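You operate a simulated robot arm through the tools that you are given. There is no shell and no other tool. Be economical: measure what you need, move in short steps, check, and stop when the job is done.

The job below is to be done with a simulated two-armed robot. You get a single attempt, and the scene is never put back.

## Task
On the board top, fold the press cloth in half and then in half again.
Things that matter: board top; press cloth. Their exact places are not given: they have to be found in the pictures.

The check looks at the end state, three seconds after you hand in, the way a careful person would. Anything else that was tipped, shoved, dropped, spilled or broken makes it a failure. Flat cloth is picked up by pressing the open fingertips on it (5 to 10 N) and closing them slowly along it; thin cloth reads only 2 to 8 mm in the jaws.

## Robot
Two 7-joint arms with two-finger parallel grippers on one trunk, on a base that drives. Base frame: it is fixed to the floor where the robot stands at the start and does not move with it; the origin is under the middle of the robot, x ahead of it, y to its left, z up; the surface under the hand at the start is at about z = 900. Lengths are in mm, angles in degrees, forces in N, time in s.
The left shoulder is at the start at [50, 158, 1158], the right one opposite. With the tool pointing down near the work surface each hand reaches from about 240 to 660 mm from the robot's upright axis, wherever it stands, measured 20 degrees to its own side. Places, roughly: board top [500, 0, 900]; press cloth [500, -100, 900]. Payload 3.91 kg a hand.
Tool frame (each hand has its own): the origin (TCP) lies between the finger pads and is the grasp point; the fingertips stand 30 mm ahead of it; z points along the fingers, y is the line along which they close. Largest opening 110 mm; finger width 20, thickness 10; the body of the gripper, 48 by 112 mm, starts 55 mm behind the TCP.
Orientation is that of the tool frame in the base frame, as a unit quaternion [x, y, z, w]. With the fingers straight down and closing along the base's y, the tool's x points along the base's -x, its y along +y and its z along -z.

## Interface
- The arms move only by the tool apply_moves. It takes "left_increments", "right_increments" or both (then of equal length, played together; a hand with none holds still); each is a list of rows, each a list of 7 numbers: the turn, a rotation vector about the tool's x, y, z in units of 60 degrees (1.0 is 60 degrees), then the shift along the tool's x, y, z in units of 100 mm (1.0 is 100 mm), then the gripper command, from -1 (shut) to 1 (fully open), values between in proportion. In form: [[wx, wy, wz, dx, dy, dz, gripper], ...]. A call has 1 to 20 rows; each row is the pose to reach, as a shift and turn from the pose commanded when the call began, along the tool's axes at that moment. A call with a number of a shift or a turn outside -1 to 1 is refused whole. Each row takes 0.2 s and may step no farther than 50 mm and 8.6 degrees from the row before; otherwise, or with a gripper value out of range, the whole call is refused. A pose out of reach is approached as far as the arm can. The call stops where the force on the tool passes 40 N (or 10 N more than at its start, if that is more) or the arm is blocked; 0.2 s more then pass. Each finger travels about 153 mm/s and halts on what it meets, pressing with about 27 N; the grip force reading is that of the motor and also rises with nothing between the fingers. The clock runs only during rows and for 0.2 s after the last one: add rows that repeat a pose to give the fingers time. The reply holds the time, the measured pose of the TCP, the force on the tool along the base axes, the opening and the grip force, in the units named above and with some noise, with the torque about the TCP (base axes, N m) and any sound that the robot's microphone picked up, and new pictures: "show" is both (left out), scene, wrist or none (wrist: the cameras of the hands that moved).
- Cameras (640 x 400 px; columns grow to the right, rows downward): "scene" is now at [120.8, 12.2, 1282.2]; the picture's right is [0.13, -0.99, 0.00], its down [-0.66, -0.09, -0.74] and it looks along [0.73, 0.10, -0.67] (base axes); focal length 252 px, centre (320, 200). "left" rides on the left gripper at [73, -17, -103] in its tool frame; the picture's right is [0.23, 0.97, 0.00], its down [-0.76, 0.18, -0.62] and it looks along [-0.61, 0.14, 0.78] (tool axes); focal length 222 px, centre (320, 200). "right" rides on the right gripper at [72, 17, -103] in its tool frame; the picture's right is [-0.23, 0.97, 0.00], its down [-0.76, -0.18, -0.62] and it looks along [-0.61, -0.14, 0.78] (tool axes); focal length 222 px, centre (320, 200).
- lift_body(by): slides the trunk up (or, below 0, down) by that many mm; the arms and the scene camera ride with it, the base frame stays. It gives what a move gives, with no picture.
- roll_base(legs): drives the robot by 1 to 6 legs, each [ahead, turn to the left] in mm and degrees, along the robot's own axes; the way and the turn of a leg run together, so that a leg with both is an arc; at most 1500 mm and 180 degrees a leg. The arms and the cameras ride along, it lands a little off, and it stops where it bumps. It gives what a move gives, and a new picture of the scene camera.
- pan_tilt(pan, tilt): turns the head with the scene camera to pan (to the left, within 80 degrees either way) and tilt (down, from -29 to 69), counted from straight ahead of the robot. It gives what a move gives, and a new picture of the scene camera.
- point_at(camera, pixels): for up to 12 pixels [column, row] of the newest picture of that camera ("zoom" is the newest enlarged one), the place [x, y, z] in the base frame of the surface seen there, good to about 2 mm. The clock stands still meanwhile.
- enlarge(camera, box): a new picture of the part [left, top, right, bottom] of that camera's present view, enlarged. The clock stands still meanwhile.
- sign_off(): hands the job in; it is judged then, once.

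Work in short steps. Measure before you move; look again where a grasp or a placing could have gone wrong, and mend it. You have 80 turns and 260 pictures in all, those below and enlarged ones among them. Open the grippers and draw the arms clear of the work before you hand the job in, unless the task says otherwise; then end with one line.

The tools are called as a command line: name --argument value ..., lists and objects as JSON in quotes. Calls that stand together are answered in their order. apply_moves: Moves the arms, as the interface text tells. Its arguments: {"type":"object","properties":{"left_increments":{"type":"array"},"right_increments":{"type":"array"},"show":{"type":"string","enum":["both","scene","wrist","none"]}},"required":[]} The other tools are called the same way: lift_body (by) slides the trunk up or down; roll_base (legs) drives the base; pan_tilt (pan, tilt) turns the head that bears the scene camera; point_at (camera, pixels) gives the place of the surface under pixels of a picture; enlarge (camera, box) takes an enlarged picture of a part of a camera's view; sign_off () hands the job in.

At the start:

```text
t: 0.0
left_tcp_pos: [399.9, 59.9, 1069.0]
left_tcp_rot: [-0.001, 1.0, 0.0, 0.0]
left_contact_force: [-0.6, -0.6, -0.2]
left_wrist_torque: [0.02, -0.04, -0.04]
left_width: 110.1
left_grip_force: 0.0
right_tcp_pos: [352.0, -196.7, 1060.1]
right_tcp_rot: [0.001, 1.0, 0.0, 0.0]
right_contact_force: [-0.5, 0.3, -1.0]
right_wrist_torque: [0.02, -0.02, 0.05]
right_width: 110.2
right_grip_force: 0.1
trunk travel left (down, up): [-400.0, 82.0]
robot x, y, heading: [-2.7, -0.9, -0.1]
head pan, tilt: [7.7, 42.1]
```

scene: 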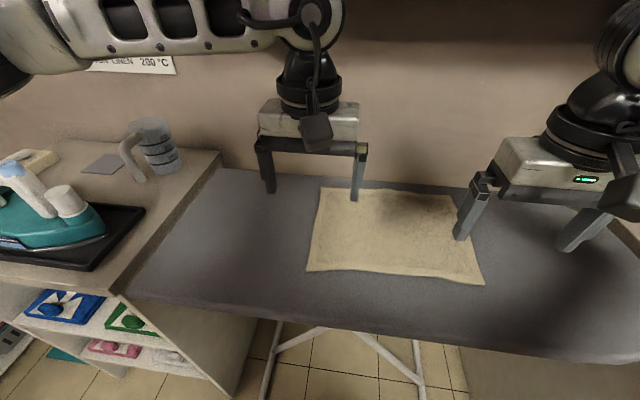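
right: 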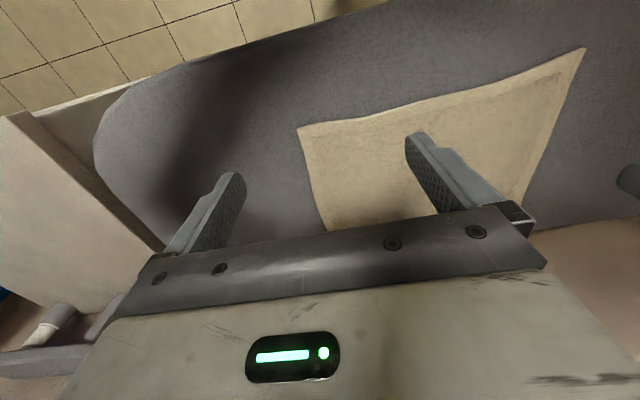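
left: 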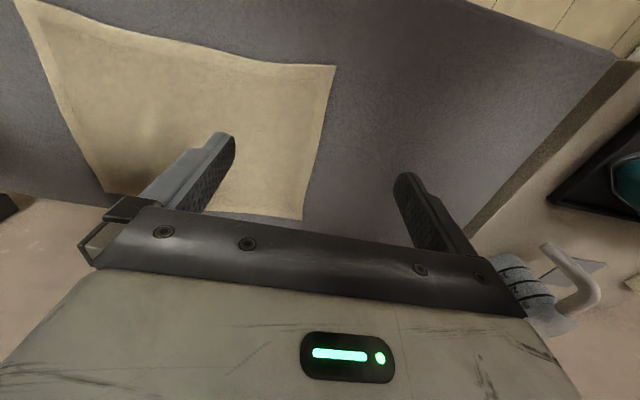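

The cloth's corners show in the scene picture at about (320,189), (452,196), (484,284), (307,270). I measure them and the board around them.

point_at --camera "scene" --pixels '[[321, 190], [451, 198], [482, 283], [309, 269], [390, 230], [250, 240], [390, 295], [380, 275], [315, 230], [467, 240], [385, 192], [560, 300]]'

enlarge --camera "scene" --box '[280, 160, 520, 310]'

```text
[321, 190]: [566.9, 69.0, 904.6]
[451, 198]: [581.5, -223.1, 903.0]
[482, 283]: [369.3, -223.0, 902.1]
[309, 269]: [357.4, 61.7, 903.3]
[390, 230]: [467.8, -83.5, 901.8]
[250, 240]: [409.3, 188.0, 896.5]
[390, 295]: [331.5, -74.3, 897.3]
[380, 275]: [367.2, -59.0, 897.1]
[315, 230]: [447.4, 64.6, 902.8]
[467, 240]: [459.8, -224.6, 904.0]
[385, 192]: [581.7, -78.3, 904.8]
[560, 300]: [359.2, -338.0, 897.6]
```

```text
2.67 times, centred on (400, 235) of scene
```

zoom: 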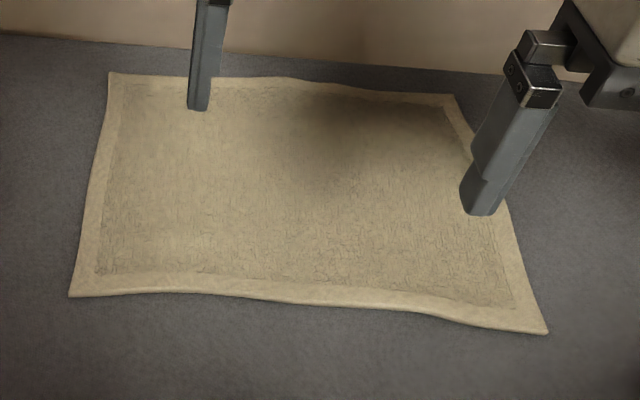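

The cloth spans x of about 357–580 and y of −225 to 67, so it is about 290 x 215 and lies on the board at z of about 897. I'll first fold the near edge over onto the far edge, using both hands at the near corners. I start by turning both grippers so that they close along x.

apply_moves --left_increments '[[0, 0, 0.14, 0, 0, 0, 1], [0, 0, 0.28, 0, 0, 0, 1], [0, 0, 0.42, 0, 0, 0, 1], [0, 0, 0.56, 0, 0, 0, 1], [0, 0, 0.7, 0, 0, 0, 1], [0, 0, 0.84, 0, 0, 0, 1], [0, 0, 0.95, 0, 0, 0, 1]]' --right_increments '[[0, 0, -0.14, 0, 0, 0, 1], [0, 0, -0.28, 0, 0, 0, 1], [0, 0, -0.42, 0, 0, 0, 1], [0, 0, -0.56, 0, 0, 0, 1], [0, 0, -0.7, 0, 0, 0, 1], [0, 0, -0.84, 0, 0, 0, 1], [0, 0, -0.95, 0, 0, 0, 1]]' --show "scene"

point_at --camera "zoom" --pixels '[[73, 293], [150, 290], [270, 296], [400, 308], [470, 322], [542, 330], [113, 78], [250, 82], [350, 90], [448, 98], [300, 82], [510, 230]]'

```text
t: 1.6
left_tcp_pos: [398.4, 60.5, 1067.9]
left_tcp_rot: [0.477, 0.879, 0.0, 0.001]
left_contact_force: [-0.2, 0.1, 0.3]
left_wrist_torque: [-0.02, 0.02, -0.01]
left_width: 110.0
left_grip_force: 0.0
right_tcp_pos: [353.1, -195.6, 1061.0]
right_tcp_rot: [-0.478, 0.879, 0.0, -0.001]
right_contact_force: [-0.2, -0.1, 0.3]
right_wrist_torque: [0.05, -0.03, 0.01]
right_width: 109.8
right_grip_force: 0.1
trunk travel left (down, up): [-400.0, 82.0]
robot x, y, heading: [1.5, 0.3, -0.0]
head pan, tilt: [7.7, 42.1]
```

scene: 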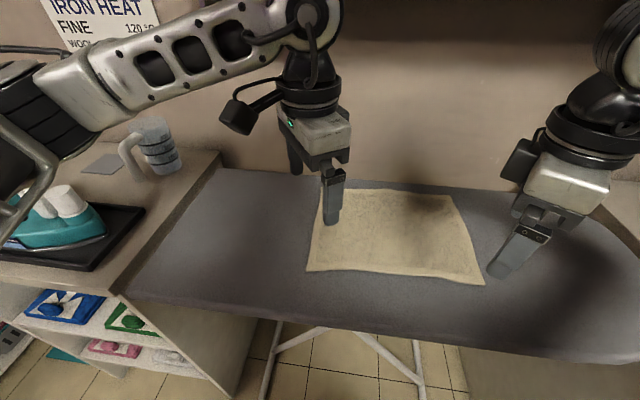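

```text
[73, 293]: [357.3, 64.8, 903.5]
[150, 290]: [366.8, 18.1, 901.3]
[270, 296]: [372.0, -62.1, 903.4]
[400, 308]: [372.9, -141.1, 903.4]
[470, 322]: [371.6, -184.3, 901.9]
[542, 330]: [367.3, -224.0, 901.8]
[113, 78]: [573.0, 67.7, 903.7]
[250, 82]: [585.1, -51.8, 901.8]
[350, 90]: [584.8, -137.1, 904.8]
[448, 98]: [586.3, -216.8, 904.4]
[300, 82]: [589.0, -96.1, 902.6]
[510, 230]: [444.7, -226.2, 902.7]
```

Near edge is at x≈360 for y=45 and x≈368 for y=−205; the far edge is at x≈575–587. I finish the turn to 90° and move over the near edge with the jaws about 44 mm open.

apply_moves --left_increments '[[0, 0, 0.14, 0.02, -0.1, 0.2, 0.4], [0, 0, 0.28, 0.04, -0.2, 0.4, 0], [0, 0, 0.42, 0.06, -0.3, 0.6, -0.2], [0, 0, 0.55, 0.08, -0.4, 0.8, -0.2], [0, 0, 0.55, 0.08, -0.4, 0.95, -0.2], [0, 0, 0.55, 0.08, -0.4, 0.95, -0.2]]' --right_increments '[[0, 0, -0.14, 0, -0.05, 0.2, 0.4], [0, 0, -0.28, 0, -0.1, 0.4, 0], [0, 0, -0.42, 0, -0.15, 0.6, -0.2], [0, 0, -0.55, 0, -0.18, 0.8, -0.2], [0, 0, -0.55, 0, -0.18, 0.9, -0.2], [0, 0, -0.55, 0, -0.18, 0.9, -0.2]]'

```text
t: 3.0
left_tcp_pos: [301.2, 70.2, 1004.5]
left_tcp_rot: [0.707, 0.708, -0.001, 0.0]
left_contact_force: [-0.1, -0.7, 0.0]
left_wrist_torque: [0.02, 0.04, -0.03]
left_width: 44.1
left_grip_force: 0.0
left hand out of reach, approached as far as the arm can: row 3, 4, 5, 6
right_tcp_pos: [263.7, -122.0, 947.2]
right_tcp_rot: [-0.707, 0.707, -0.006, 0.0]
right_contact_force: [-0.1, -0.6, 0.0]
right_wrist_torque: [-0.01, 0.04, -0.01]
right_width: 44.1
right_grip_force: 0.1
right hand out of reach, approached as far as the arm can: row 1, 2, 3, 4, 5, 6
trunk travel left (down, up): [-400.0, 82.0]
robot x, y, heading: [-0.6, -0.2, 0.2]
head pan, tilt: [7.7, 42.1]
```

scene: 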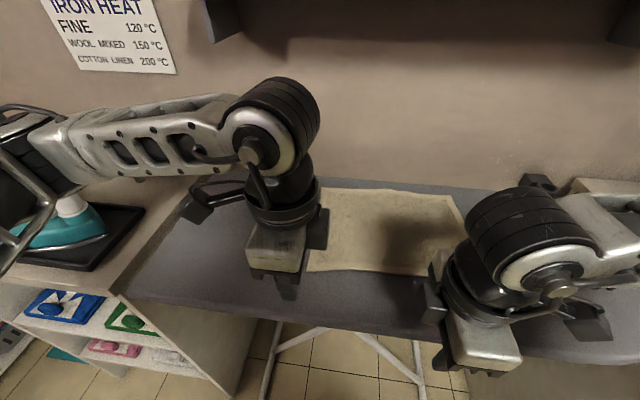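
right: 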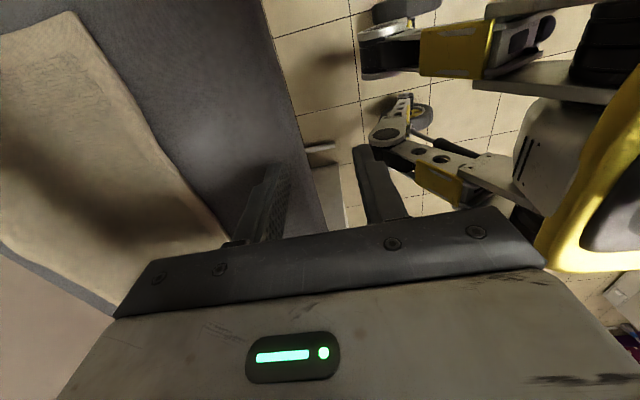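
left: 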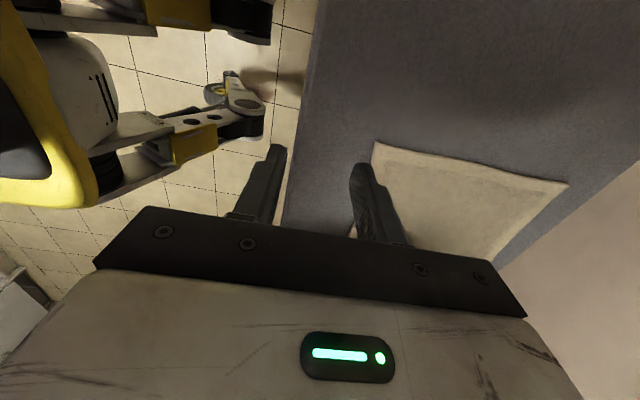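

The 90° outward yaw is out of reach and drew both arms back. I raise both hands and turn back by 60° towards the starting yaw.

apply_moves --left_increments '[[0, 0, 0, 0, 0, -0.3, -0.2], [0, 0, 0, 0, 0, -0.6, -0.2], [0, 0, -0.14, 0, 0, -0.8, -0.2], [0, 0, -0.28, 0, 0, -0.8, -0.2], [0, 0, -0.42, 0, 0, -0.8, -0.2], [0, 0, -0.56, 0, 0, -0.8, -0.2], [0, 0, -0.7, 0, 0, -0.8, -0.2], [0, 0, -0.84, 0, 0, -0.8, -0.2], [0, 0, -0.98, 0, 0, -0.8, -0.2], [0, 0, -0.98, 0, 0, -0.8, -0.2]]' --right_increments '[[0, 0, 0, 0, 0, -0.3, -0.2], [0, 0, 0, 0, 0, -0.6, -0.2], [0, 0, 0.14, 0, 0, -0.8, -0.2], [0, 0, 0.28, 0, 0, -0.8, -0.2], [0, 0, 0.42, 0, 0, -0.8, -0.2], [0, 0, 0.56, 0, 0, -0.8, -0.2], [0, 0, 0.7, 0, 0, -0.8, -0.2], [0, 0, 0.84, 0, 0, -0.8, -0.2], [0, 0, 0.98, 0, 0, -0.8, -0.2], [0, 0, 0.98, 0, 0, -0.8, -0.2]]' --show "scene"

```text
t: 5.2
left_tcp_pos: [302.9, 72.6, 1085.5]
left_tcp_rot: [0.267, 0.964, 0.0, 0.0]
left_contact_force: [-0.1, -0.1, 0.1]
left_wrist_torque: [0.0, -0.01, -0.01]
left_width: 44.0
left_grip_force: 0.1
right_tcp_pos: [267.6, -125.6, 1023.2]
right_tcp_rot: [-0.268, 0.963, 0.0, 0.0]
right_contact_force: [0.6, -0.3, 0.1]
right_wrist_torque: [0.0, 0.01, -0.01]
right_width: 44.2
right_grip_force: 0.0
trunk travel left (down, up): [-400.0, 82.0]
robot x, y, heading: [-1.6, 3.2, -0.3]
head pan, tilt: [7.7, 42.1]
```

scene: 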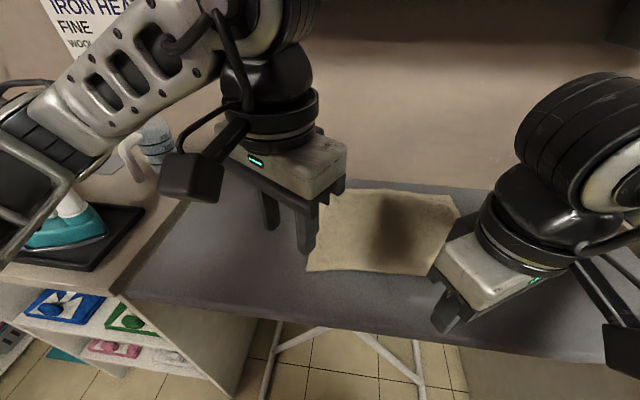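

Both hands move freely again with a yaw of 31°. I move them out above the near edge and turn them 60° the other way, to test the inward yaw.

apply_moves --left_increments '[[0, 0, -0.14, -0.1, 0.1, 0, -0.2], [0, 0, -0.28, -0.2, 0.2, 0, -0.2], [0, 0, -0.42, -0.3, 0.3, 0, -0.2], [0, 0, -0.56, -0.4, 0.4, 0, -0.2], [0, 0, -0.7, -0.5, 0.5, 0, -0.2], [0, 0, -0.84, -0.58, 0.53, 0, -0.2], [0, 0, -0.98, -0.58, 0.53, 0, -0.2], [0, 0, -0.98, -0.58, 0.53, 0, -0.2]]' --right_increments '[[0, 0, 0.14, -0.1, -0.15, -0.1, -0.2], [0, 0, 0.28, -0.2, -0.3, -0.2, -0.2], [0, 0, 0.42, -0.3, -0.5, -0.3, -0.2], [0, 0, 0.56, -0.4, -0.7, -0.4, -0.2], [0, 0, 0.7, -0.46, -0.85, -0.5, -0.2], [0, 0, 0.84, -0.46, -0.97, -0.5, -0.2], [0, 0, 0.98, -0.46, -0.97, -0.5, -0.2], [0, 0, 0.98, -0.46, -0.97, -0.5, -0.2]]' --show "none"

```text
t: 7.0
left_tcp_pos: [382.1, 88.0, 1085.1]
left_tcp_rot: [-0.239, 0.971, 0.0, 0.0]
left_contact_force: [0.4, -0.4, 0.4]
left_wrist_torque: [0.04, 0.0, -0.01]
left_width: 44.2
left_grip_force: 0.0
right_tcp_pos: [357.4, -187.0, 1072.6]
right_tcp_rot: [0.239, 0.971, 0.001, 0.0]
right_contact_force: [-0.3, 0.0, -0.8]
right_wrist_torque: [-0.02, 0.01, 0.02]
right_width: 43.9
right_grip_force: 0.0
trunk travel left (down, up): [-400.0, 82.0]
robot x, y, heading: [-0.2, 0.8, 0.2]
head pan, tilt: [7.7, 42.1]
```

Inward yaw is now 28° and both hands reach. I turn on to about 86° in place.

apply_moves --left_increments '[[0, 0, -0.14, 0, 0, 0, -0.2], [0, 0, -0.28, 0, 0, 0, -0.2], [0, 0, -0.42, 0, 0, 0, -0.2], [0, 0, -0.56, 0, 0, 0, -0.2], [0, 0, -0.7, 0, 0, 0, -0.2], [0, 0, -0.84, 0, 0, 0, -0.2], [0, 0, -0.97, 0, 0, 0, -0.2], [0, 0, -0.97, 0, 0, 0, -0.2]]' --right_increments '[[0, 0, 0.14, 0, 0, 0, -0.2], [0, 0, 0.28, 0, 0, 0, -0.2], [0, 0, 0.42, 0, 0, 0, -0.2], [0, 0, 0.56, 0, 0, 0, -0.2], [0, 0, 0.7, 0, 0, 0, -0.2], [0, 0, 0.84, 0, 0, 0, -0.2], [0, 0, 0.97, 0, 0, 0, -0.2], [0, 0, 0.97, 0, 0, 0, -0.2]]' --show "scene"

```text
t: 8.8
left_tcp_pos: [380.3, 87.2, 1084.6]
left_tcp_rot: [-0.682, 0.731, -0.001, 0.0]
left_contact_force: [-0.2, 0.8, 0.0]
left_wrist_torque: [-0.02, 0.03, -0.01]
left_width: 44.0
left_grip_force: 0.0
right_tcp_pos: [357.9, -187.1, 1072.7]
right_tcp_rot: [0.681, 0.732, 0.0, -0.001]
right_contact_force: [0.6, -0.2, 0.5]
right_wrist_torque: [-0.04, -0.01, -0.04]
right_width: 43.7
right_grip_force: 0.1
trunk travel left (down, up): [-400.0, 82.0]
robot x, y, heading: [-3.3, -1.6, 0.2]
head pan, tilt: [7.7, 42.1]
```

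scene: 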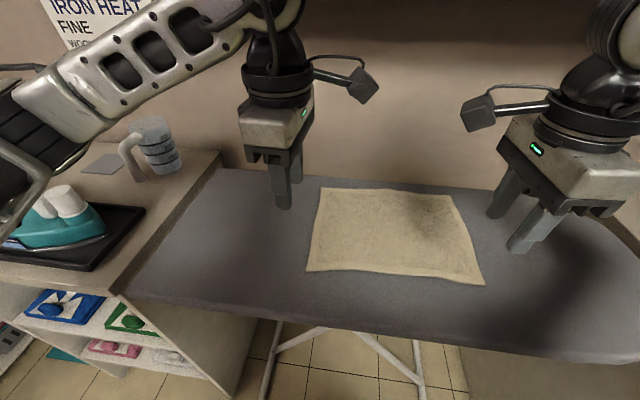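

The inward yaw works. Next I place the left hand over (357, 48) and the right over (366, −206), about 80 mm above the edge, with the yaw brought to 90°.

apply_moves --left_increments '[[0, 0, -0.03, 0.2, 0.1, 0.3, -0.2], [0, 0, -0.065, 0.4, 0.2, 0.6, -0.2], [0, 0, -0.065, 0.405, 0.2, 1.0, -0.2], [0, 0, -0.065, 0.405, 0.2, 1.0, -0.2]]' --right_increments '[[0, 0, 0.03, -0.1, 0.03, 0.3, -0.2], [0, 0, 0.065, -0.19, 0.07, 0.6, -0.2], [0, 0, 0.065, -0.195, 0.07, 0.9, -0.2], [0, 0, 0.065, -0.195, 0.07, 0.9, -0.2]]'

```text
t: 9.8
left_tcp_pos: [357.9, 50.2, 987.6]
left_tcp_rot: [-0.706, 0.708, 0.0, 0.001]
left_contact_force: [0.7, 0.4, 0.1]
left_wrist_torque: [0.0, 0.01, 0.02]
left_width: 44.4
left_grip_force: 0.1
right_tcp_pos: [366.0, -204.7, 981.0]
right_tcp_rot: [0.705, 0.709, 0.0, 0.0]
right_contact_force: [-0.2, -1.0, -0.9]
right_wrist_torque: [0.03, 0.01, 0.02]
right_width: 44.2
right_grip_force: 0.0
trunk travel left (down, up): [-400.0, 82.0]
robot x, y, heading: [-1.4, -1.0, -0.1]
head pan, tilt: [7.7, 42.1]
```

scene: 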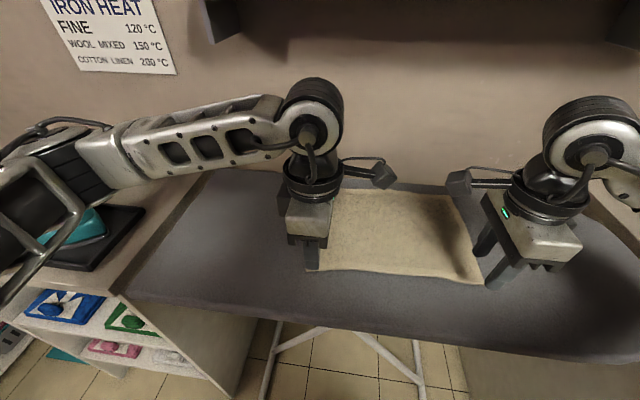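
right: 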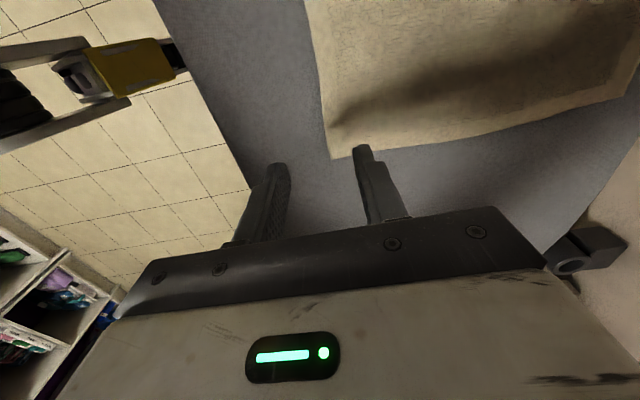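
left: 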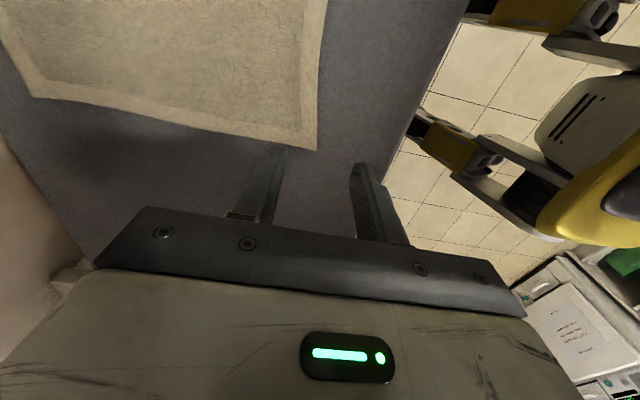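

Both grippers straddle the near edge with tips at z≈957 (left) and 951 (right). I lower them until the tips are just about at the cloth, and watch the force.

apply_moves --left_increments '[[0, 0, 0, 0, 0, 0.25, -0.2], [0, 0, 0, 0, 0, 0.45, -0.2], [0, 0, 0, 0, 0, 0.53, -0.2], [0, 0, 0, 0, 0, 0.56, -0.2], [0, 0, 0, 0, 0, 0.56, -0.2]]' --right_increments '[[0, 0, 0, 0, 0, 0.2, -0.2], [0, 0, 0, 0, 0, 0.4, -0.2], [0, 0, 0, 0, 0, 0.48, -0.2], [0, 0, 0, 0, 0, 0.5, -0.2], [0, 0, 0, 0, 0, 0.5, -0.2]]'

```text
t: 11.0
left_tcp_pos: [356.3, 48.8, 933.1]
left_tcp_rot: [-0.706, 0.708, -0.002, 0.001]
left_contact_force: [0.1, 3.7, 13.4]
left_wrist_torque: [0.18, -0.39, 0.12]
left_width: 44.1
left_grip_force: 0.3
right_tcp_pos: [364.9, -204.8, 933.0]
right_tcp_rot: [0.706, 0.709, 0.001, 0.002]
right_contact_force: [0.4, -1.4, 5.4]
right_wrist_torque: [-0.06, -0.13, -0.05]
right_width: 43.8
right_grip_force: 0.0
trunk travel left (down, up): [-400.0, 82.0]
robot x, y, heading: [-3.0, -2.9, -0.1]
head pan, tilt: [7.7, 42.1]
```

scene: 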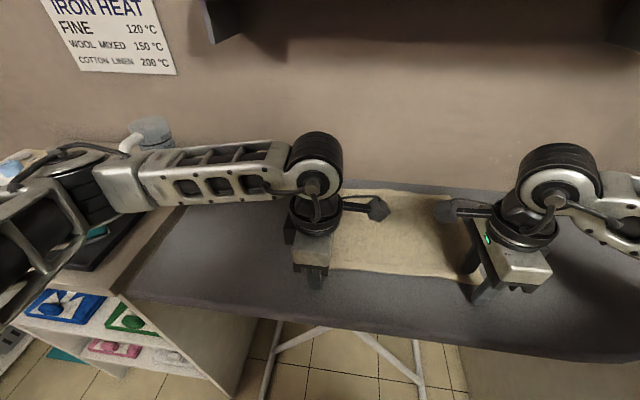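
right: 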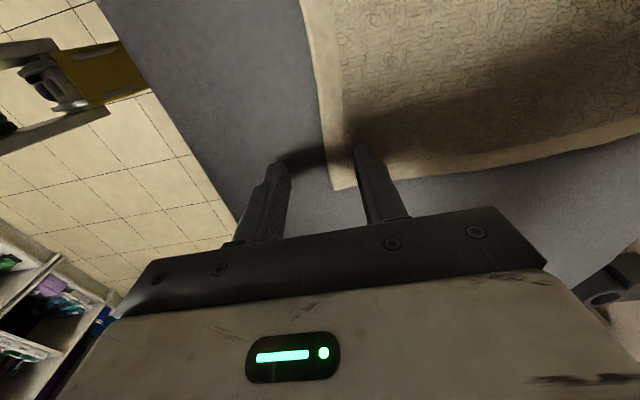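
left: 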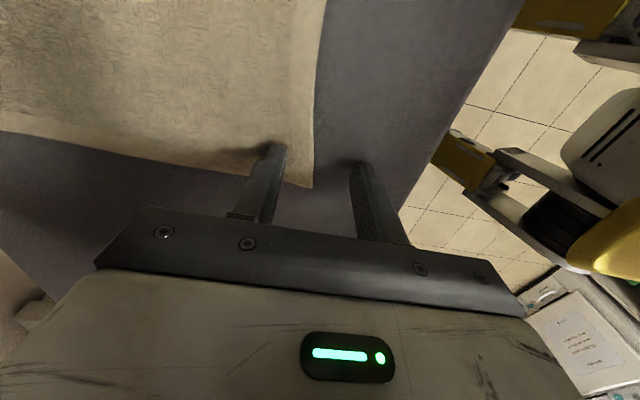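

Both inner fingers rest on the cloth's hem and the outer ones on the board. I ease the left hand 1 mm, press the right 1 mm more, and close slowly.

apply_moves --left_increments '[[0, 0, 0, 0, 0, -0.01, -0.2], [0, 0, 0, 0, 0, -0.01, -0.25], [0, 0, 0, 0, 0, -0.01, -0.3], [0, 0, 0, 0, 0, -0.01, -0.35], [0, 0, 0, 0, 0, -0.01, -0.4], [0, 0, 0, 0, 0, -0.01, -0.45], [0, 0, 0, 0, 0, -0.01, -0.5], [0, 0, 0, 0, 0, -0.01, -0.55], [0, 0, 0, 0, 0, -0.01, -0.6], [0, 0, 0, 0, 0, -0.01, -0.65], [0, 0, 0, 0, 0, -0.01, -0.7], [0, 0, 0, 0, 0, -0.01, -0.75], [0, 0, 0, 0, 0, -0.01, -0.8], [0, 0, 0, 0, 0, -0.01, -0.85], [0, 0, 0, 0, 0, -0.01, -0.9], [0, 0, 0, 0, 0, -0.01, -0.95], [0, 0, 0, 0, 0, -0.01, -1], [0, 0, 0, 0, 0, -0.01, -1], [0, 0, 0, 0, 0, -0.01, -1]]' --right_increments '[[0, 0, 0, 0, 0, 0.01, -0.2], [0, 0, 0, 0, 0, 0.01, -0.25], [0, 0, 0, 0, 0, 0.01, -0.3], [0, 0, 0, 0, 0, 0.01, -0.35], [0, 0, 0, 0, 0, 0.01, -0.4], [0, 0, 0, 0, 0, 0.01, -0.45], [0, 0, 0, 0, 0, 0.01, -0.5], [0, 0, 0, 0, 0, 0.01, -0.55], [0, 0, 0, 0, 0, 0.01, -0.6], [0, 0, 0, 0, 0, 0.01, -0.65], [0, 0, 0, 0, 0, 0.01, -0.7], [0, 0, 0, 0, 0, 0.01, -0.75], [0, 0, 0, 0, 0, 0.01, -0.8], [0, 0, 0, 0, 0, 0.01, -0.85], [0, 0, 0, 0, 0, 0.01, -0.9], [0, 0, 0, 0, 0, 0.01, -0.95], [0, 0, 0, 0, 0, 0.01, -1], [0, 0, 0, 0, 0, 0.01, -1], [0, 0, 0, 0, 0, 0.01, -1]]'

```text
t: 15.0
left_tcp_pos: [357.1, 48.0, 932.5]
left_tcp_rot: [-0.706, 0.708, -0.003, 0.0]
left_contact_force: [8.3, -1.1, 22.4]
left_wrist_torque: [0.0, -0.39, -0.02]
left_width: 2.8
left_grip_force: 26.7
right_tcp_pos: [364.8, -203.0, 931.1]
right_tcp_rot: [0.706, 0.709, 0.002, 0.001]
right_contact_force: [4.1, 2.6, 21.6]
right_wrist_torque: [0.03, -0.24, 0.06]
right_width: 2.9
right_grip_force: 26.8
trunk travel left (down, up): [-400.0, 82.0]
robot x, y, heading: [1.2, -1.4, -0.2]
head pan, tilt: [7.7, 42.1]
```

scene: 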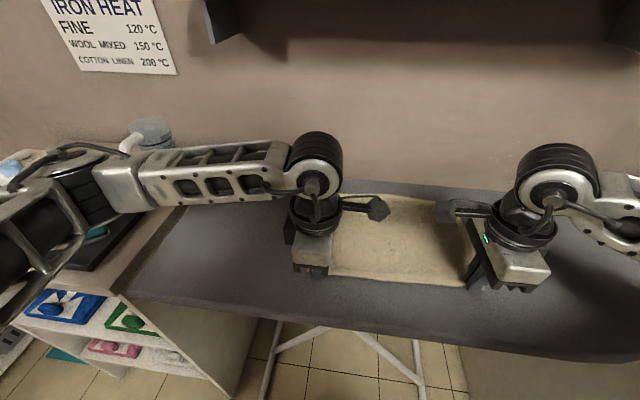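
right: 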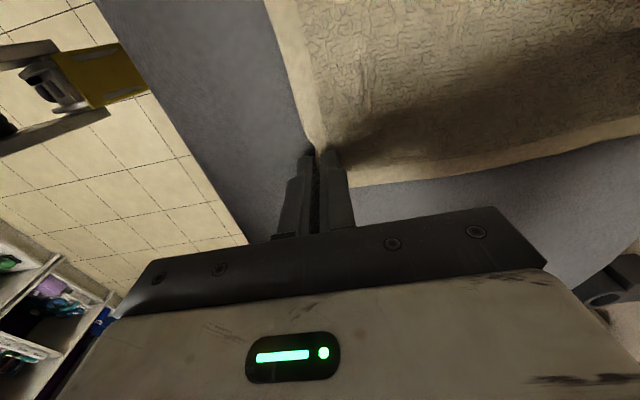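
left: 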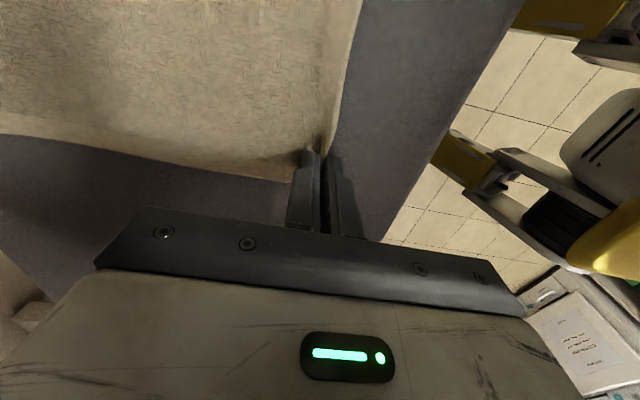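

Both jaws read 2.8–2.9 mm, which suits pinched cloth. I lift 50 mm to see that both corners come along.

apply_moves --left_increments '[[0, 0, 0, 0, 0, -0.1, -1], [0, 0, 0, 0, 0, -0.2, -1], [0, 0, 0, 0, 0, -0.35, -1], [0, 0, 0, 0, 0, -0.5, -1]]' --right_increments '[[0, 0, 0, 0, 0, -0.1, -1], [0, 0, 0, 0, 0, -0.2, -1], [0, 0, 0, 0, 0, -0.35, -1], [0, 0, 0, 0, 0, -0.5, -1]]'

```text
t: 16.0
left_tcp_pos: [355.3, 48.8, 981.3]
left_tcp_rot: [-0.706, 0.708, 0.0, -0.001]
left_contact_force: [0.3, -0.2, -0.5]
left_wrist_torque: [-0.04, -0.02, 0.04]
left_width: 2.8
left_grip_force: 26.9
right_tcp_pos: [368.2, -205.0, 981.2]
right_tcp_rot: [0.706, 0.709, 0.0, 0.0]
right_contact_force: [-0.4, 2.0, 0.4]
right_wrist_torque: [0.01, -0.03, 0.02]
right_width: 2.8
right_grip_force: 27.0
trunk travel left (down, up): [-400.0, 82.0]
robot x, y, heading: [-0.2, 2.9, -0.1]
head pan, tilt: [7.7, 42.1]
```

scene: 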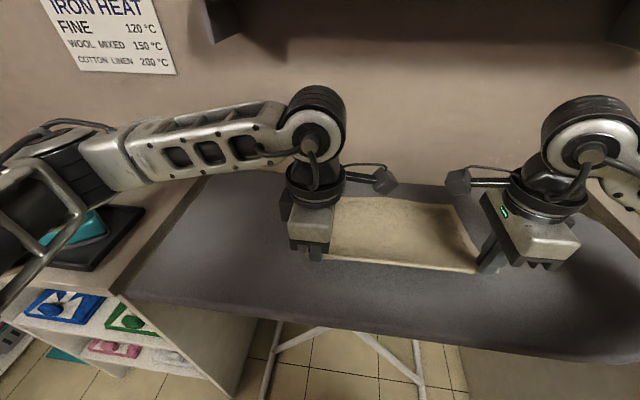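
right: 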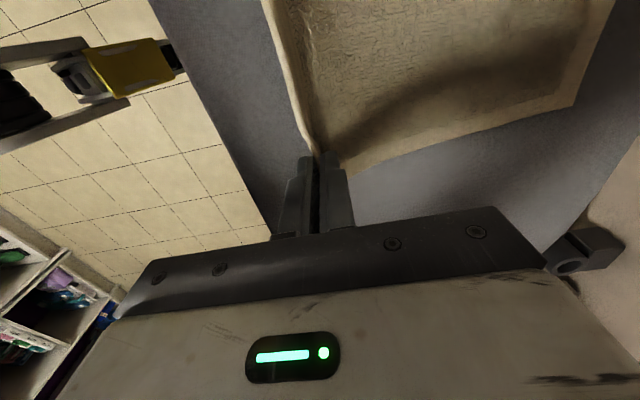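
left: 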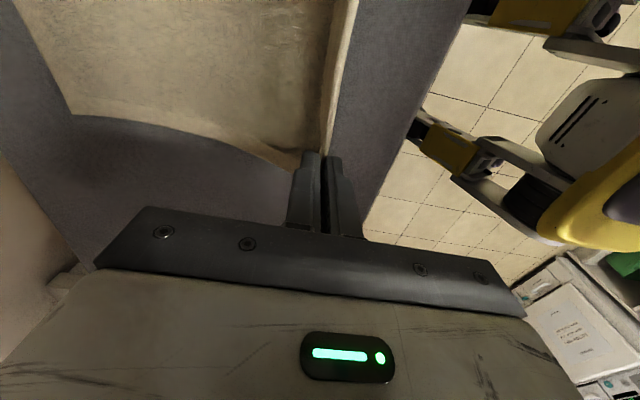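

Both corners lift with the hands. I check whether the far edge stayed in place before making the fold.

point_at --camera "scene" --pixels '[[345, 199], [400, 201], [445, 206], [400, 240], [400, 264]]'

enlarge --camera "scene" --box '[280, 160, 520, 310]'

```text
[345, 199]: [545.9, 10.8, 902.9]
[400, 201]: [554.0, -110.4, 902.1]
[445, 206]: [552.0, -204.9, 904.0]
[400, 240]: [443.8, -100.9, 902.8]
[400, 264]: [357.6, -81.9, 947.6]
```

```text
2.67 times, centred on (400, 235) of scene
```

zoom: 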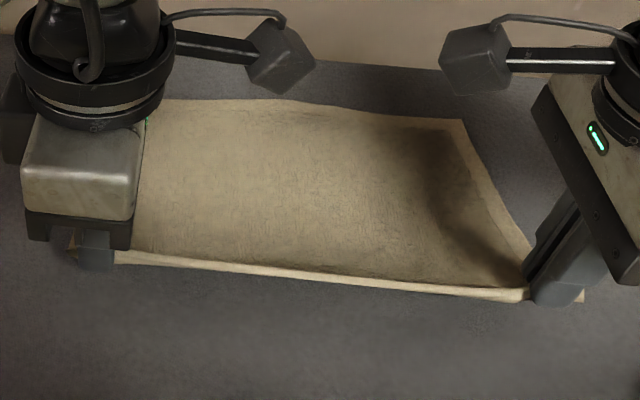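

The cloth slid about 20 mm towards the robot. I measure the far edge at zoom (160,103), (280,103), (455,123).

point_at --camera "zoom" --pixels '[[165, 104], [220, 103], [290, 104], [370, 113], [455, 123], [460, 121], [200, 265], [350, 280], [480, 292]]'

```text
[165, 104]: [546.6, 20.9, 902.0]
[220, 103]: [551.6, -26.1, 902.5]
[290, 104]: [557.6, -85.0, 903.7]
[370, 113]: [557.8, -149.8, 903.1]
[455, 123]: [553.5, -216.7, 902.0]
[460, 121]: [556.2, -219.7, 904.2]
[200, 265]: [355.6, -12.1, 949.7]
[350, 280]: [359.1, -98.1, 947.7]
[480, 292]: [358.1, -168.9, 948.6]
```

The far edge now lies at x≈548 (left) to 555 (right), and both hands hold about 15 mm of hem. Before swinging over, I check how near the wall is.

point_at --camera "scene" --pixels '[[400, 188], [400, 183], [400, 175], [400, 150], [400, 100], [250, 25], [560, 170], [240, 170]]'

```text
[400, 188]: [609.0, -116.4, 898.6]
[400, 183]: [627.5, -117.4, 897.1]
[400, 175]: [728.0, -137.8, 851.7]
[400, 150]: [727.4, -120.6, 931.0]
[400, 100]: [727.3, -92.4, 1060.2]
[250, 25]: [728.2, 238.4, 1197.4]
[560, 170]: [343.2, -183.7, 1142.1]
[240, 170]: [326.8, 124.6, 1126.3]
```

The wall is at x=728, so there is ample room. I make the first half of the fold arc: +90 mm in x and 34 mm up with both hands.

apply_moves --left_increments '[[0, 0, 0, 0, -0.1, -0.08, -1], [0, 0, 0, 0, -0.22, -0.15, -1], [0, 0, 0, 0, -0.34, -0.21, -1], [0, 0, 0, 0, -0.46, -0.26, -1], [0, 0, 0, 0, -0.58, -0.3, -1], [0, 0, 0, 0, -0.7, -0.33, -1], [0, 0, 0, 0, -0.8, -0.34, -1], [0, 0, 0, 0, -0.9, -0.34, -1]]' --right_increments '[[0, 0, 0, 0, 0.1, -0.08, -1], [0, 0, 0, 0, 0.22, -0.15, -1], [0, 0, 0, 0, 0.34, -0.21, -1], [0, 0, 0, 0, 0.46, -0.26, -1], [0, 0, 0, 0, 0.58, -0.3, -1], [0, 0, 0, 0, 0.7, -0.33, -1], [0, 0, 0, 0, 0.8, -0.34, -1], [0, 0, 0, 0, 0.9, -0.34, -1]]' --show "scene"

```text
t: 17.8
left_tcp_pos: [446.8, 47.0, 1012.9]
left_tcp_rot: [-0.706, 0.708, 0.0, -0.001]
left_contact_force: [0.3, -0.6, 0.2]
left_wrist_torque: [-0.01, -0.03, -0.01]
left_width: 2.9
left_grip_force: 27.0
right_tcp_pos: [456.5, -204.4, 1017.1]
right_tcp_rot: [0.705, 0.709, 0.001, 0.0]
right_contact_force: [0.3, 1.6, -0.2]
right_wrist_torque: [0.03, 0.03, -0.02]
right_width: 2.9
right_grip_force: 26.7
trunk travel left (down, up): [-400.0, 82.0]
robot x, y, heading: [1.3, 1.4, 0.0]
head pan, tilt: [7.7, 42.1]
```

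scene: 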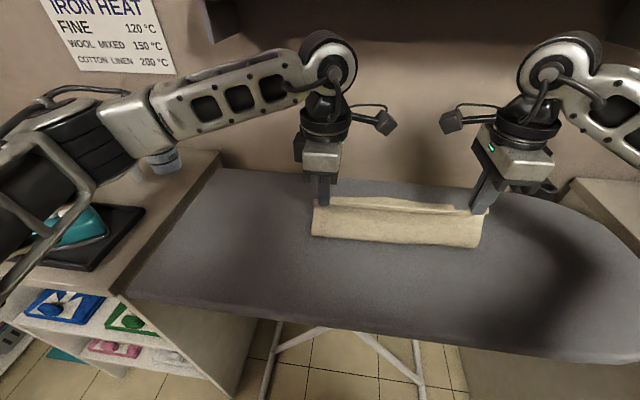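

The cloth hangs evenly from both jaws. I complete the arc to x≈537 (left) and 543 (right), with the tips ending about 12 mm above the board.

apply_moves --left_increments '[[0, 0, 0, 0, -0.12, 0.03, -1], [0, 0, 0, 0, -0.24, 0.08, -1], [0, 0, 0, 0, -0.36, 0.15, -1], [0, 0, 0, 0, -0.48, 0.23, -1], [0, 0, 0, 0, -0.59, 0.32, -1], [0, 0, 0, 0, -0.69, 0.42, -1], [0, 0, 0, 0, -0.78, 0.52, -1], [0, 0, 0, 0, -0.85, 0.62, -1], [0, 0, 0, 0, -0.9, 0.7, -1], [0, 0, 0, 0, -0.9, 0.7, -1]]' --right_increments '[[0, 0, 0, 0, 0.12, 0.03, -1], [0, 0, 0, 0, 0.24, 0.08, -1], [0, 0, 0, 0, 0.36, 0.15, -1], [0, 0, 0, 0, 0.48, 0.23, -1], [0, 0, 0, 0, 0.59, 0.32, -1], [0, 0, 0, 0, 0.69, 0.42, -1], [0, 0, 0, 0, 0.78, 0.52, -1], [0, 0, 0, 0, 0.84, 0.64, -1], [0, 0, 0, 0, 0.87, 0.73, -1], [0, 0, 0, 0, 0.87, 0.73, -1]]'

enlarge --camera "scene" --box '[280, 140, 520, 290]'

```text
t: 20.0
left_tcp_pos: [536.2, 48.0, 942.9]
left_tcp_rot: [-0.705, 0.709, -0.001, 0.0]
left_contact_force: [0.3, -0.9, 0.4]
left_wrist_torque: [-0.05, -0.02, 0.03]
left_width: 3.0
left_grip_force: 27.2
right_tcp_pos: [542.3, -204.0, 942.2]
right_tcp_rot: [0.706, 0.709, 0.001, -0.001]
right_contact_force: [0.2, 1.4, 2.4]
right_wrist_torque: [-0.01, 0.04, -0.02]
right_width: 2.8
right_grip_force: 27.0
trunk travel left (down, up): [-400.0, 82.0]
robot x, y, heading: [-0.3, -3.8, 0.1]
head pan, tilt: [7.7, 42.1]
```

scene: 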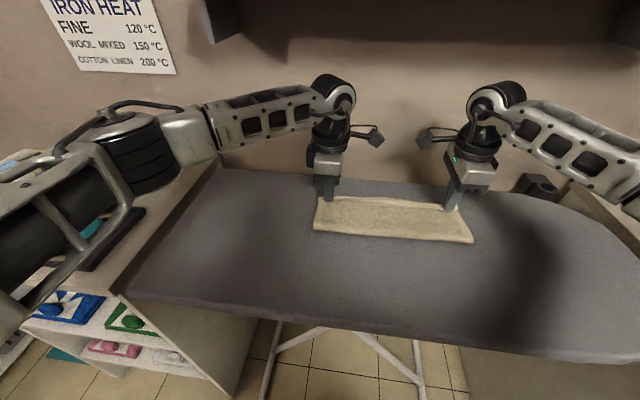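
right: 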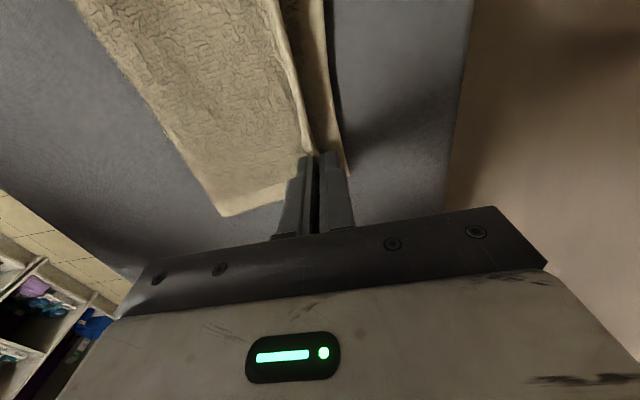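
left: 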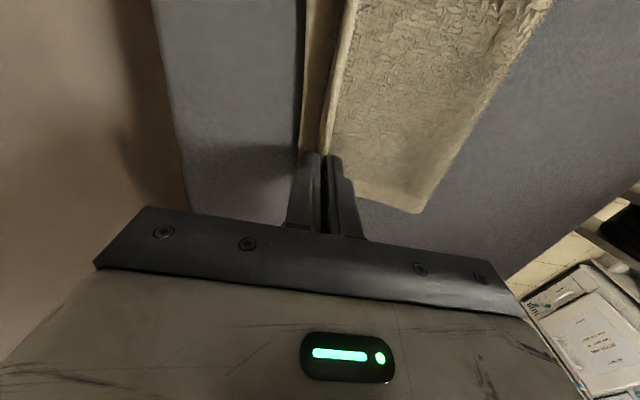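

```text
2.67 times, centred on (400, 215) of scene
```

zoom: 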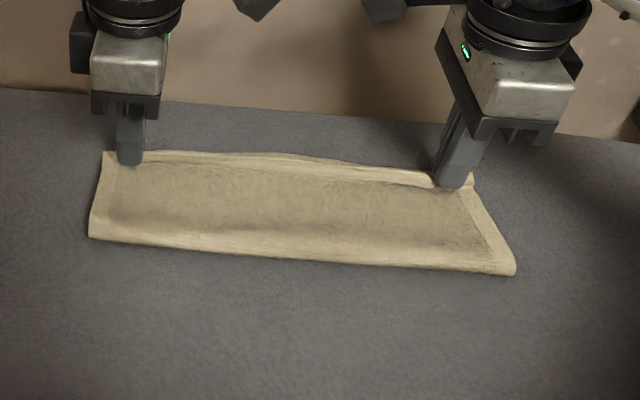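

The fold is nearly down, with a strip of the lower layer showing behind the jaws. I measure both edges to see how far to go.

point_at --camera "zoom" --pixels '[[200, 154], [280, 157], [370, 168], [200, 163], [280, 169], [370, 179], [90, 236], [250, 255], [400, 265], [512, 272]]'

enlarge --camera "right" --box '[200, 50, 440, 200]'

enlarge --camera "left" --box '[220, 50, 460, 200]'

```text
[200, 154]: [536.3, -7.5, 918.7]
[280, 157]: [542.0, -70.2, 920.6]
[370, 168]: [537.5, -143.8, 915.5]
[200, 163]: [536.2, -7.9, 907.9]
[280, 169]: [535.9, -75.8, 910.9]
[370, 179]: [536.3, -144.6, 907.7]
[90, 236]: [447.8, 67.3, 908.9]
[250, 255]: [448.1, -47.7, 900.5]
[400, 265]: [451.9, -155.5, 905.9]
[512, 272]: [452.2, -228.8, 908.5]
```

```text
2.67 times, centred on (320, 125) of right
```

zoom: 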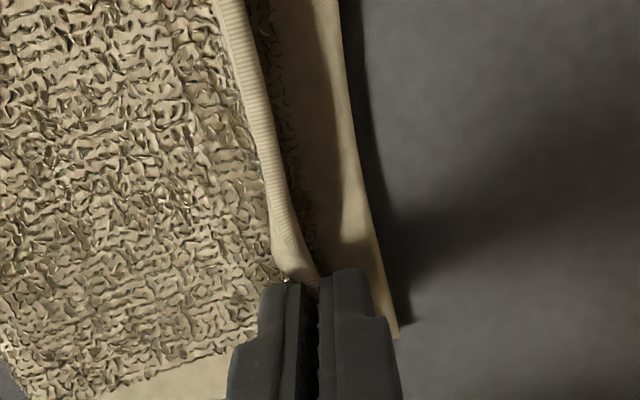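

```text
2.67 times, centred on (340, 125) of left
```

zoom: 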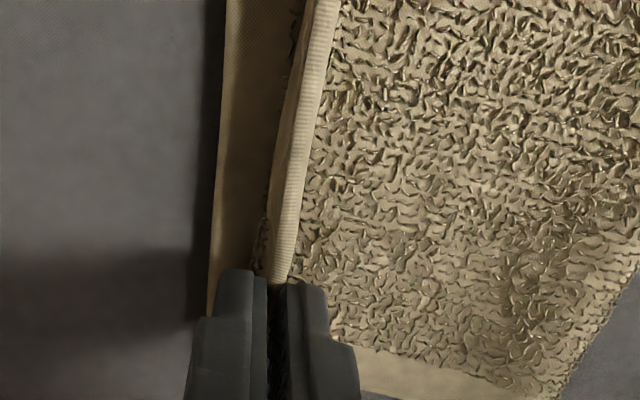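

In the wrist views the upper hem stands upright in the jaws and the lower layer's edge lies a bit beyond it. I measure the far edge in both wrist pictures.

point_at --camera "left" --pixels '[[303, 110], [302, 135], [309, 60], [330, 110], [325, 130], [342, 60], [347, 100]]'

point_at --camera "right" --pixels '[[340, 140], [335, 115], [327, 70], [305, 120], [298, 90], [287, 60], [294, 130]]'

```text
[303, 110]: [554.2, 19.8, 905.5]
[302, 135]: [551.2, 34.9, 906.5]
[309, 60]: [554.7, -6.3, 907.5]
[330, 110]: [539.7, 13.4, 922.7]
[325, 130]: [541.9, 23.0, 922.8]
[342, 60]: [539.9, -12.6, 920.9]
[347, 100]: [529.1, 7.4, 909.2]
```

```text
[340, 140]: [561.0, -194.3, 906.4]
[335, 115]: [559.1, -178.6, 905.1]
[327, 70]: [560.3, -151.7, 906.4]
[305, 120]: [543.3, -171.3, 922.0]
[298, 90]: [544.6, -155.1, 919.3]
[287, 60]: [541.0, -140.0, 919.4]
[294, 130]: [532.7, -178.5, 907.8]
```

The hem stands about 14 mm high at x≈540–543 and the lower edge is at 553–560, so it should fall almost flush. I lower 4 mm, shift 3 mm forward, open part way, then raise.

apply_moves --left_increments '[[0, 0, 0, 0, -0.03, 0.03, -1], [0, 0, 0, 0, -0.03, 0.04, -1], [0, 0, 0, 0, -0.03, 0.04, -0.8], [0, 0, 0, 0, -0.03, 0.04, -0.6], [0, 0, 0, 0, -0.03, 0.03, -0.4], [0, 0, 0, 0, -0.03, 0.03, -0.4], [0, 0, 0, 0, -0.03, -0.1, -0.4], [0, 0, 0, 0, -0.03, -0.3, -0.4], [0, 0, 0, 0, -0.03, -0.6, -0.4], [0, 0, 0, 0, -0.03, -0.8, -0.4]]' --right_increments '[[0, 0, 0, 0, 0.03, 0.03, -1], [0, 0, 0, 0, 0.03, 0.04, -1], [0, 0, 0, 0, 0.03, 0.04, -0.8], [0, 0, 0, 0, 0.03, 0.04, -0.6], [0, 0, 0, 0, 0.03, 0.03, -0.4], [0, 0, 0, 0, 0.03, 0.03, -0.4], [0, 0, 0, 0, 0.03, -0.1, -0.4], [0, 0, 0, 0, 0.03, -0.3, -0.4], [0, 0, 0, 0, 0.03, -0.6, -0.4], [0, 0, 0, 0, 0.03, -0.8, -0.4]]'

enlarge --camera "scene" --box '[280, 140, 520, 290]'

```text
t: 22.2
left_tcp_pos: [542.0, 49.2, 1025.5]
left_tcp_rot: [-0.706, 0.709, -0.001, 0.0]
left_contact_force: [-0.2, -0.8, 1.2]
left_wrist_torque: [0.01, -0.05, 0.01]
left_width: 32.8
left_grip_force: 0.0
right_tcp_pos: [547.0, -204.0, 1021.9]
right_tcp_rot: [0.705, 0.709, 0.0, 0.001]
right_contact_force: [0.4, 0.2, -0.1]
right_wrist_torque: [-0.04, 0.01, 0.03]
right_width: 32.8
right_grip_force: 0.1
trunk travel left (down, up): [-400.0, 82.0]
robot x, y, heading: [-2.1, -1.0, 0.3]
head pan, tilt: [7.7, 42.1]
```

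scene: 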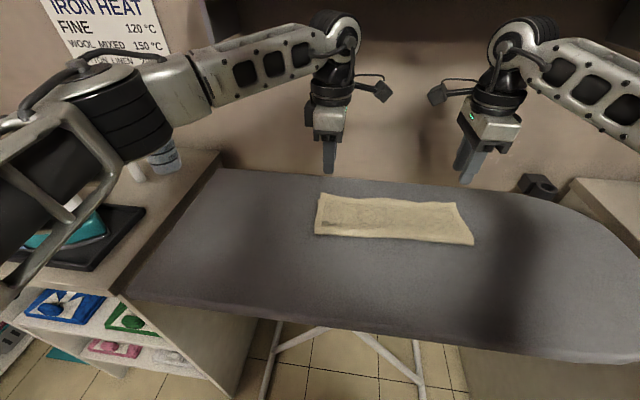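
right: 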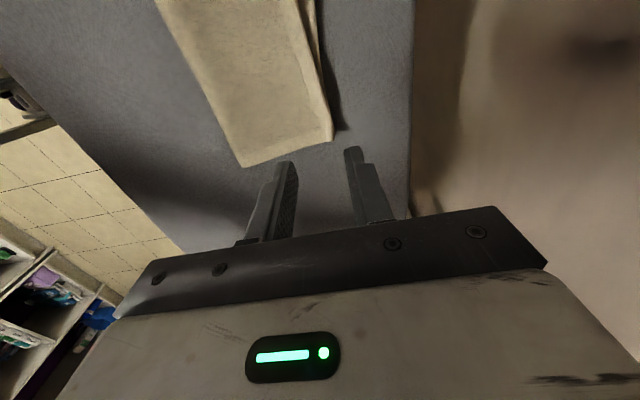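
left: 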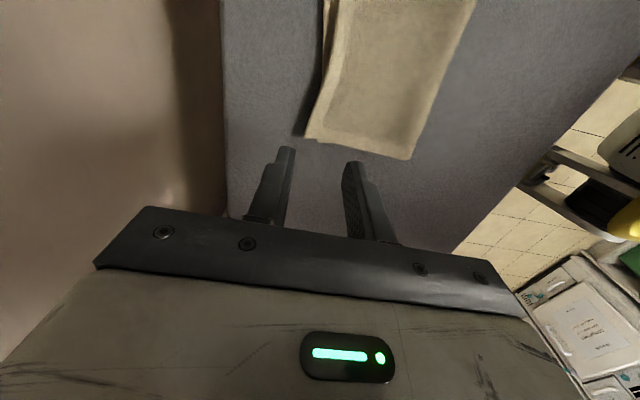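

```text
2.67 times, centred on (400, 215) of scene
```

zoom: 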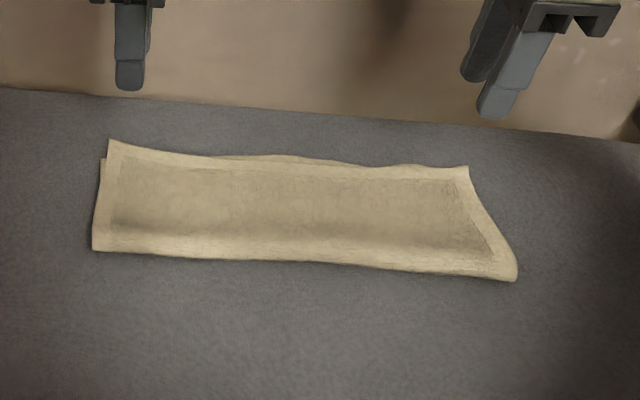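

The first fold lies well, about 290 x 105. For the second fold the right hand, closing along y, will take the left short edge near (502, 60) and carry it to the right edge. I draw the left hand away and start turning the right hand back.

apply_moves --left_increments '[[0, 0, 0, -0.1, 0, -0.2, -0.2], [0, 0, 0, -0.25, 0.1, -0.4, 0], [0, 0, 0, -0.4, 0.3, -0.5, 0], [0, 0, 0, -0.6, 0.5, -0.5, 0], [0, 0, 0, -0.8, 0.7, -0.5, 0], [0, 0, 0, -1.0, 0.9, -0.5, 0], [0, 0, 0, -1.0, 1.0, -0.5, 0], [0, 0, 0, -1.0, 1.0, -0.5, 0]]' --right_increments '[[0, 0, -0.14, 0, 0, -0.2, -0.3], [0, 0, -0.28, 0.1, -0.1, -0.3, -0.3], [0, 0, -0.42, 0.25, -0.2, -0.3, -0.3], [0, 0, -0.56, 0.4, -0.3, -0.3, -0.3], [0, 0, -0.7, 0.6, -0.4, -0.3, -0.3], [0, 0, -0.84, 0.8, -0.42, -0.3, -0.3], [0, 0, -0.98, 1.0, -0.42, -0.3, -0.3], [0, 0, -0.98, 1.0, -0.42, -0.3, -0.3]]' --show "scene"

```text
t: 24.0
left_tcp_pos: [441.5, 150.5, 1074.8]
left_tcp_rot: [-0.707, 0.707, 0.0, 0.0]
left_contact_force: [-0.7, -0.1, -0.6]
left_wrist_torque: [0.0, -0.04, 0.01]
left_width: 54.9
left_grip_force: 0.1
right_tcp_pos: [501.2, -105.1, 1053.2]
right_tcp_rot: [0.266, 0.964, 0.002, 0.001]
right_contact_force: [-0.7, -0.4, 0.5]
right_wrist_torque: [-0.02, 0.0, 0.02]
right_width: 38.9
right_grip_force: 0.0
trunk travel left (down, up): [-400.0, 82.0]
robot x, y, heading: [2.4, -2.0, 0.1]
head pan, tilt: [7.7, 42.1]
```

scene: 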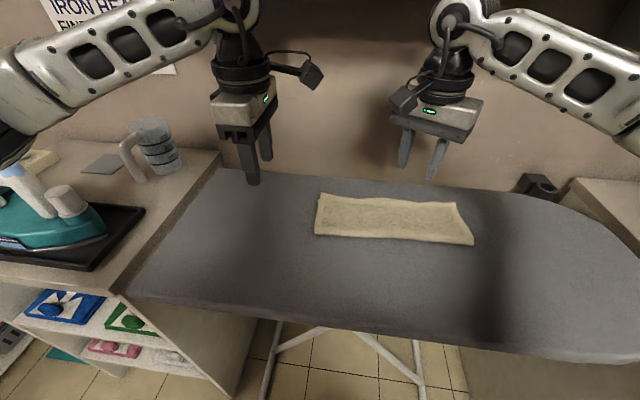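

The folded cloth shows at (320,193), (455,203), (474,244), (315,234). I measure it, the counter items, and where the left hand can retreat to.

enlarge --camera "scene" --box '[280, 150, 520, 300]'

point_at --camera "scene" --pixels '[[321, 195], [318, 215], [316, 232], [390, 239], [472, 242], [463, 220], [455, 205], [390, 200], [65, 190], [40, 170], [155, 125]]'

```text
2.67 times, centred on (400, 225) of scene
```

zoom: 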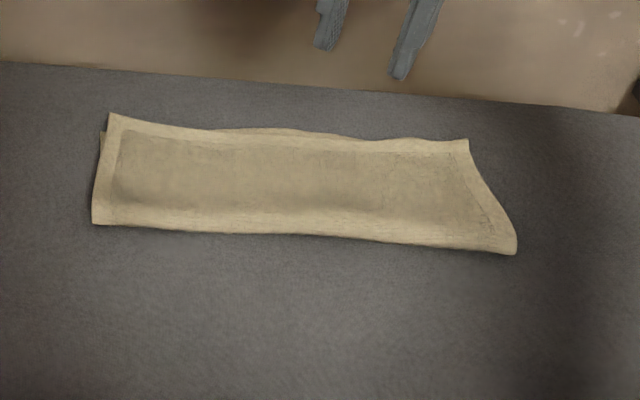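

```text
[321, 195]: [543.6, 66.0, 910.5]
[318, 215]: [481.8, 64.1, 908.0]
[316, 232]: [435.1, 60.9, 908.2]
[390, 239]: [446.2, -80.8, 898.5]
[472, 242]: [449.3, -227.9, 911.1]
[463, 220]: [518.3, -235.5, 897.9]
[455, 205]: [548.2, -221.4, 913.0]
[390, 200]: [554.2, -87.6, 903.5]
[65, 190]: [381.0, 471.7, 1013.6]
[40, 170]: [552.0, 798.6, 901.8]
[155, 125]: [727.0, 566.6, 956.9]
```

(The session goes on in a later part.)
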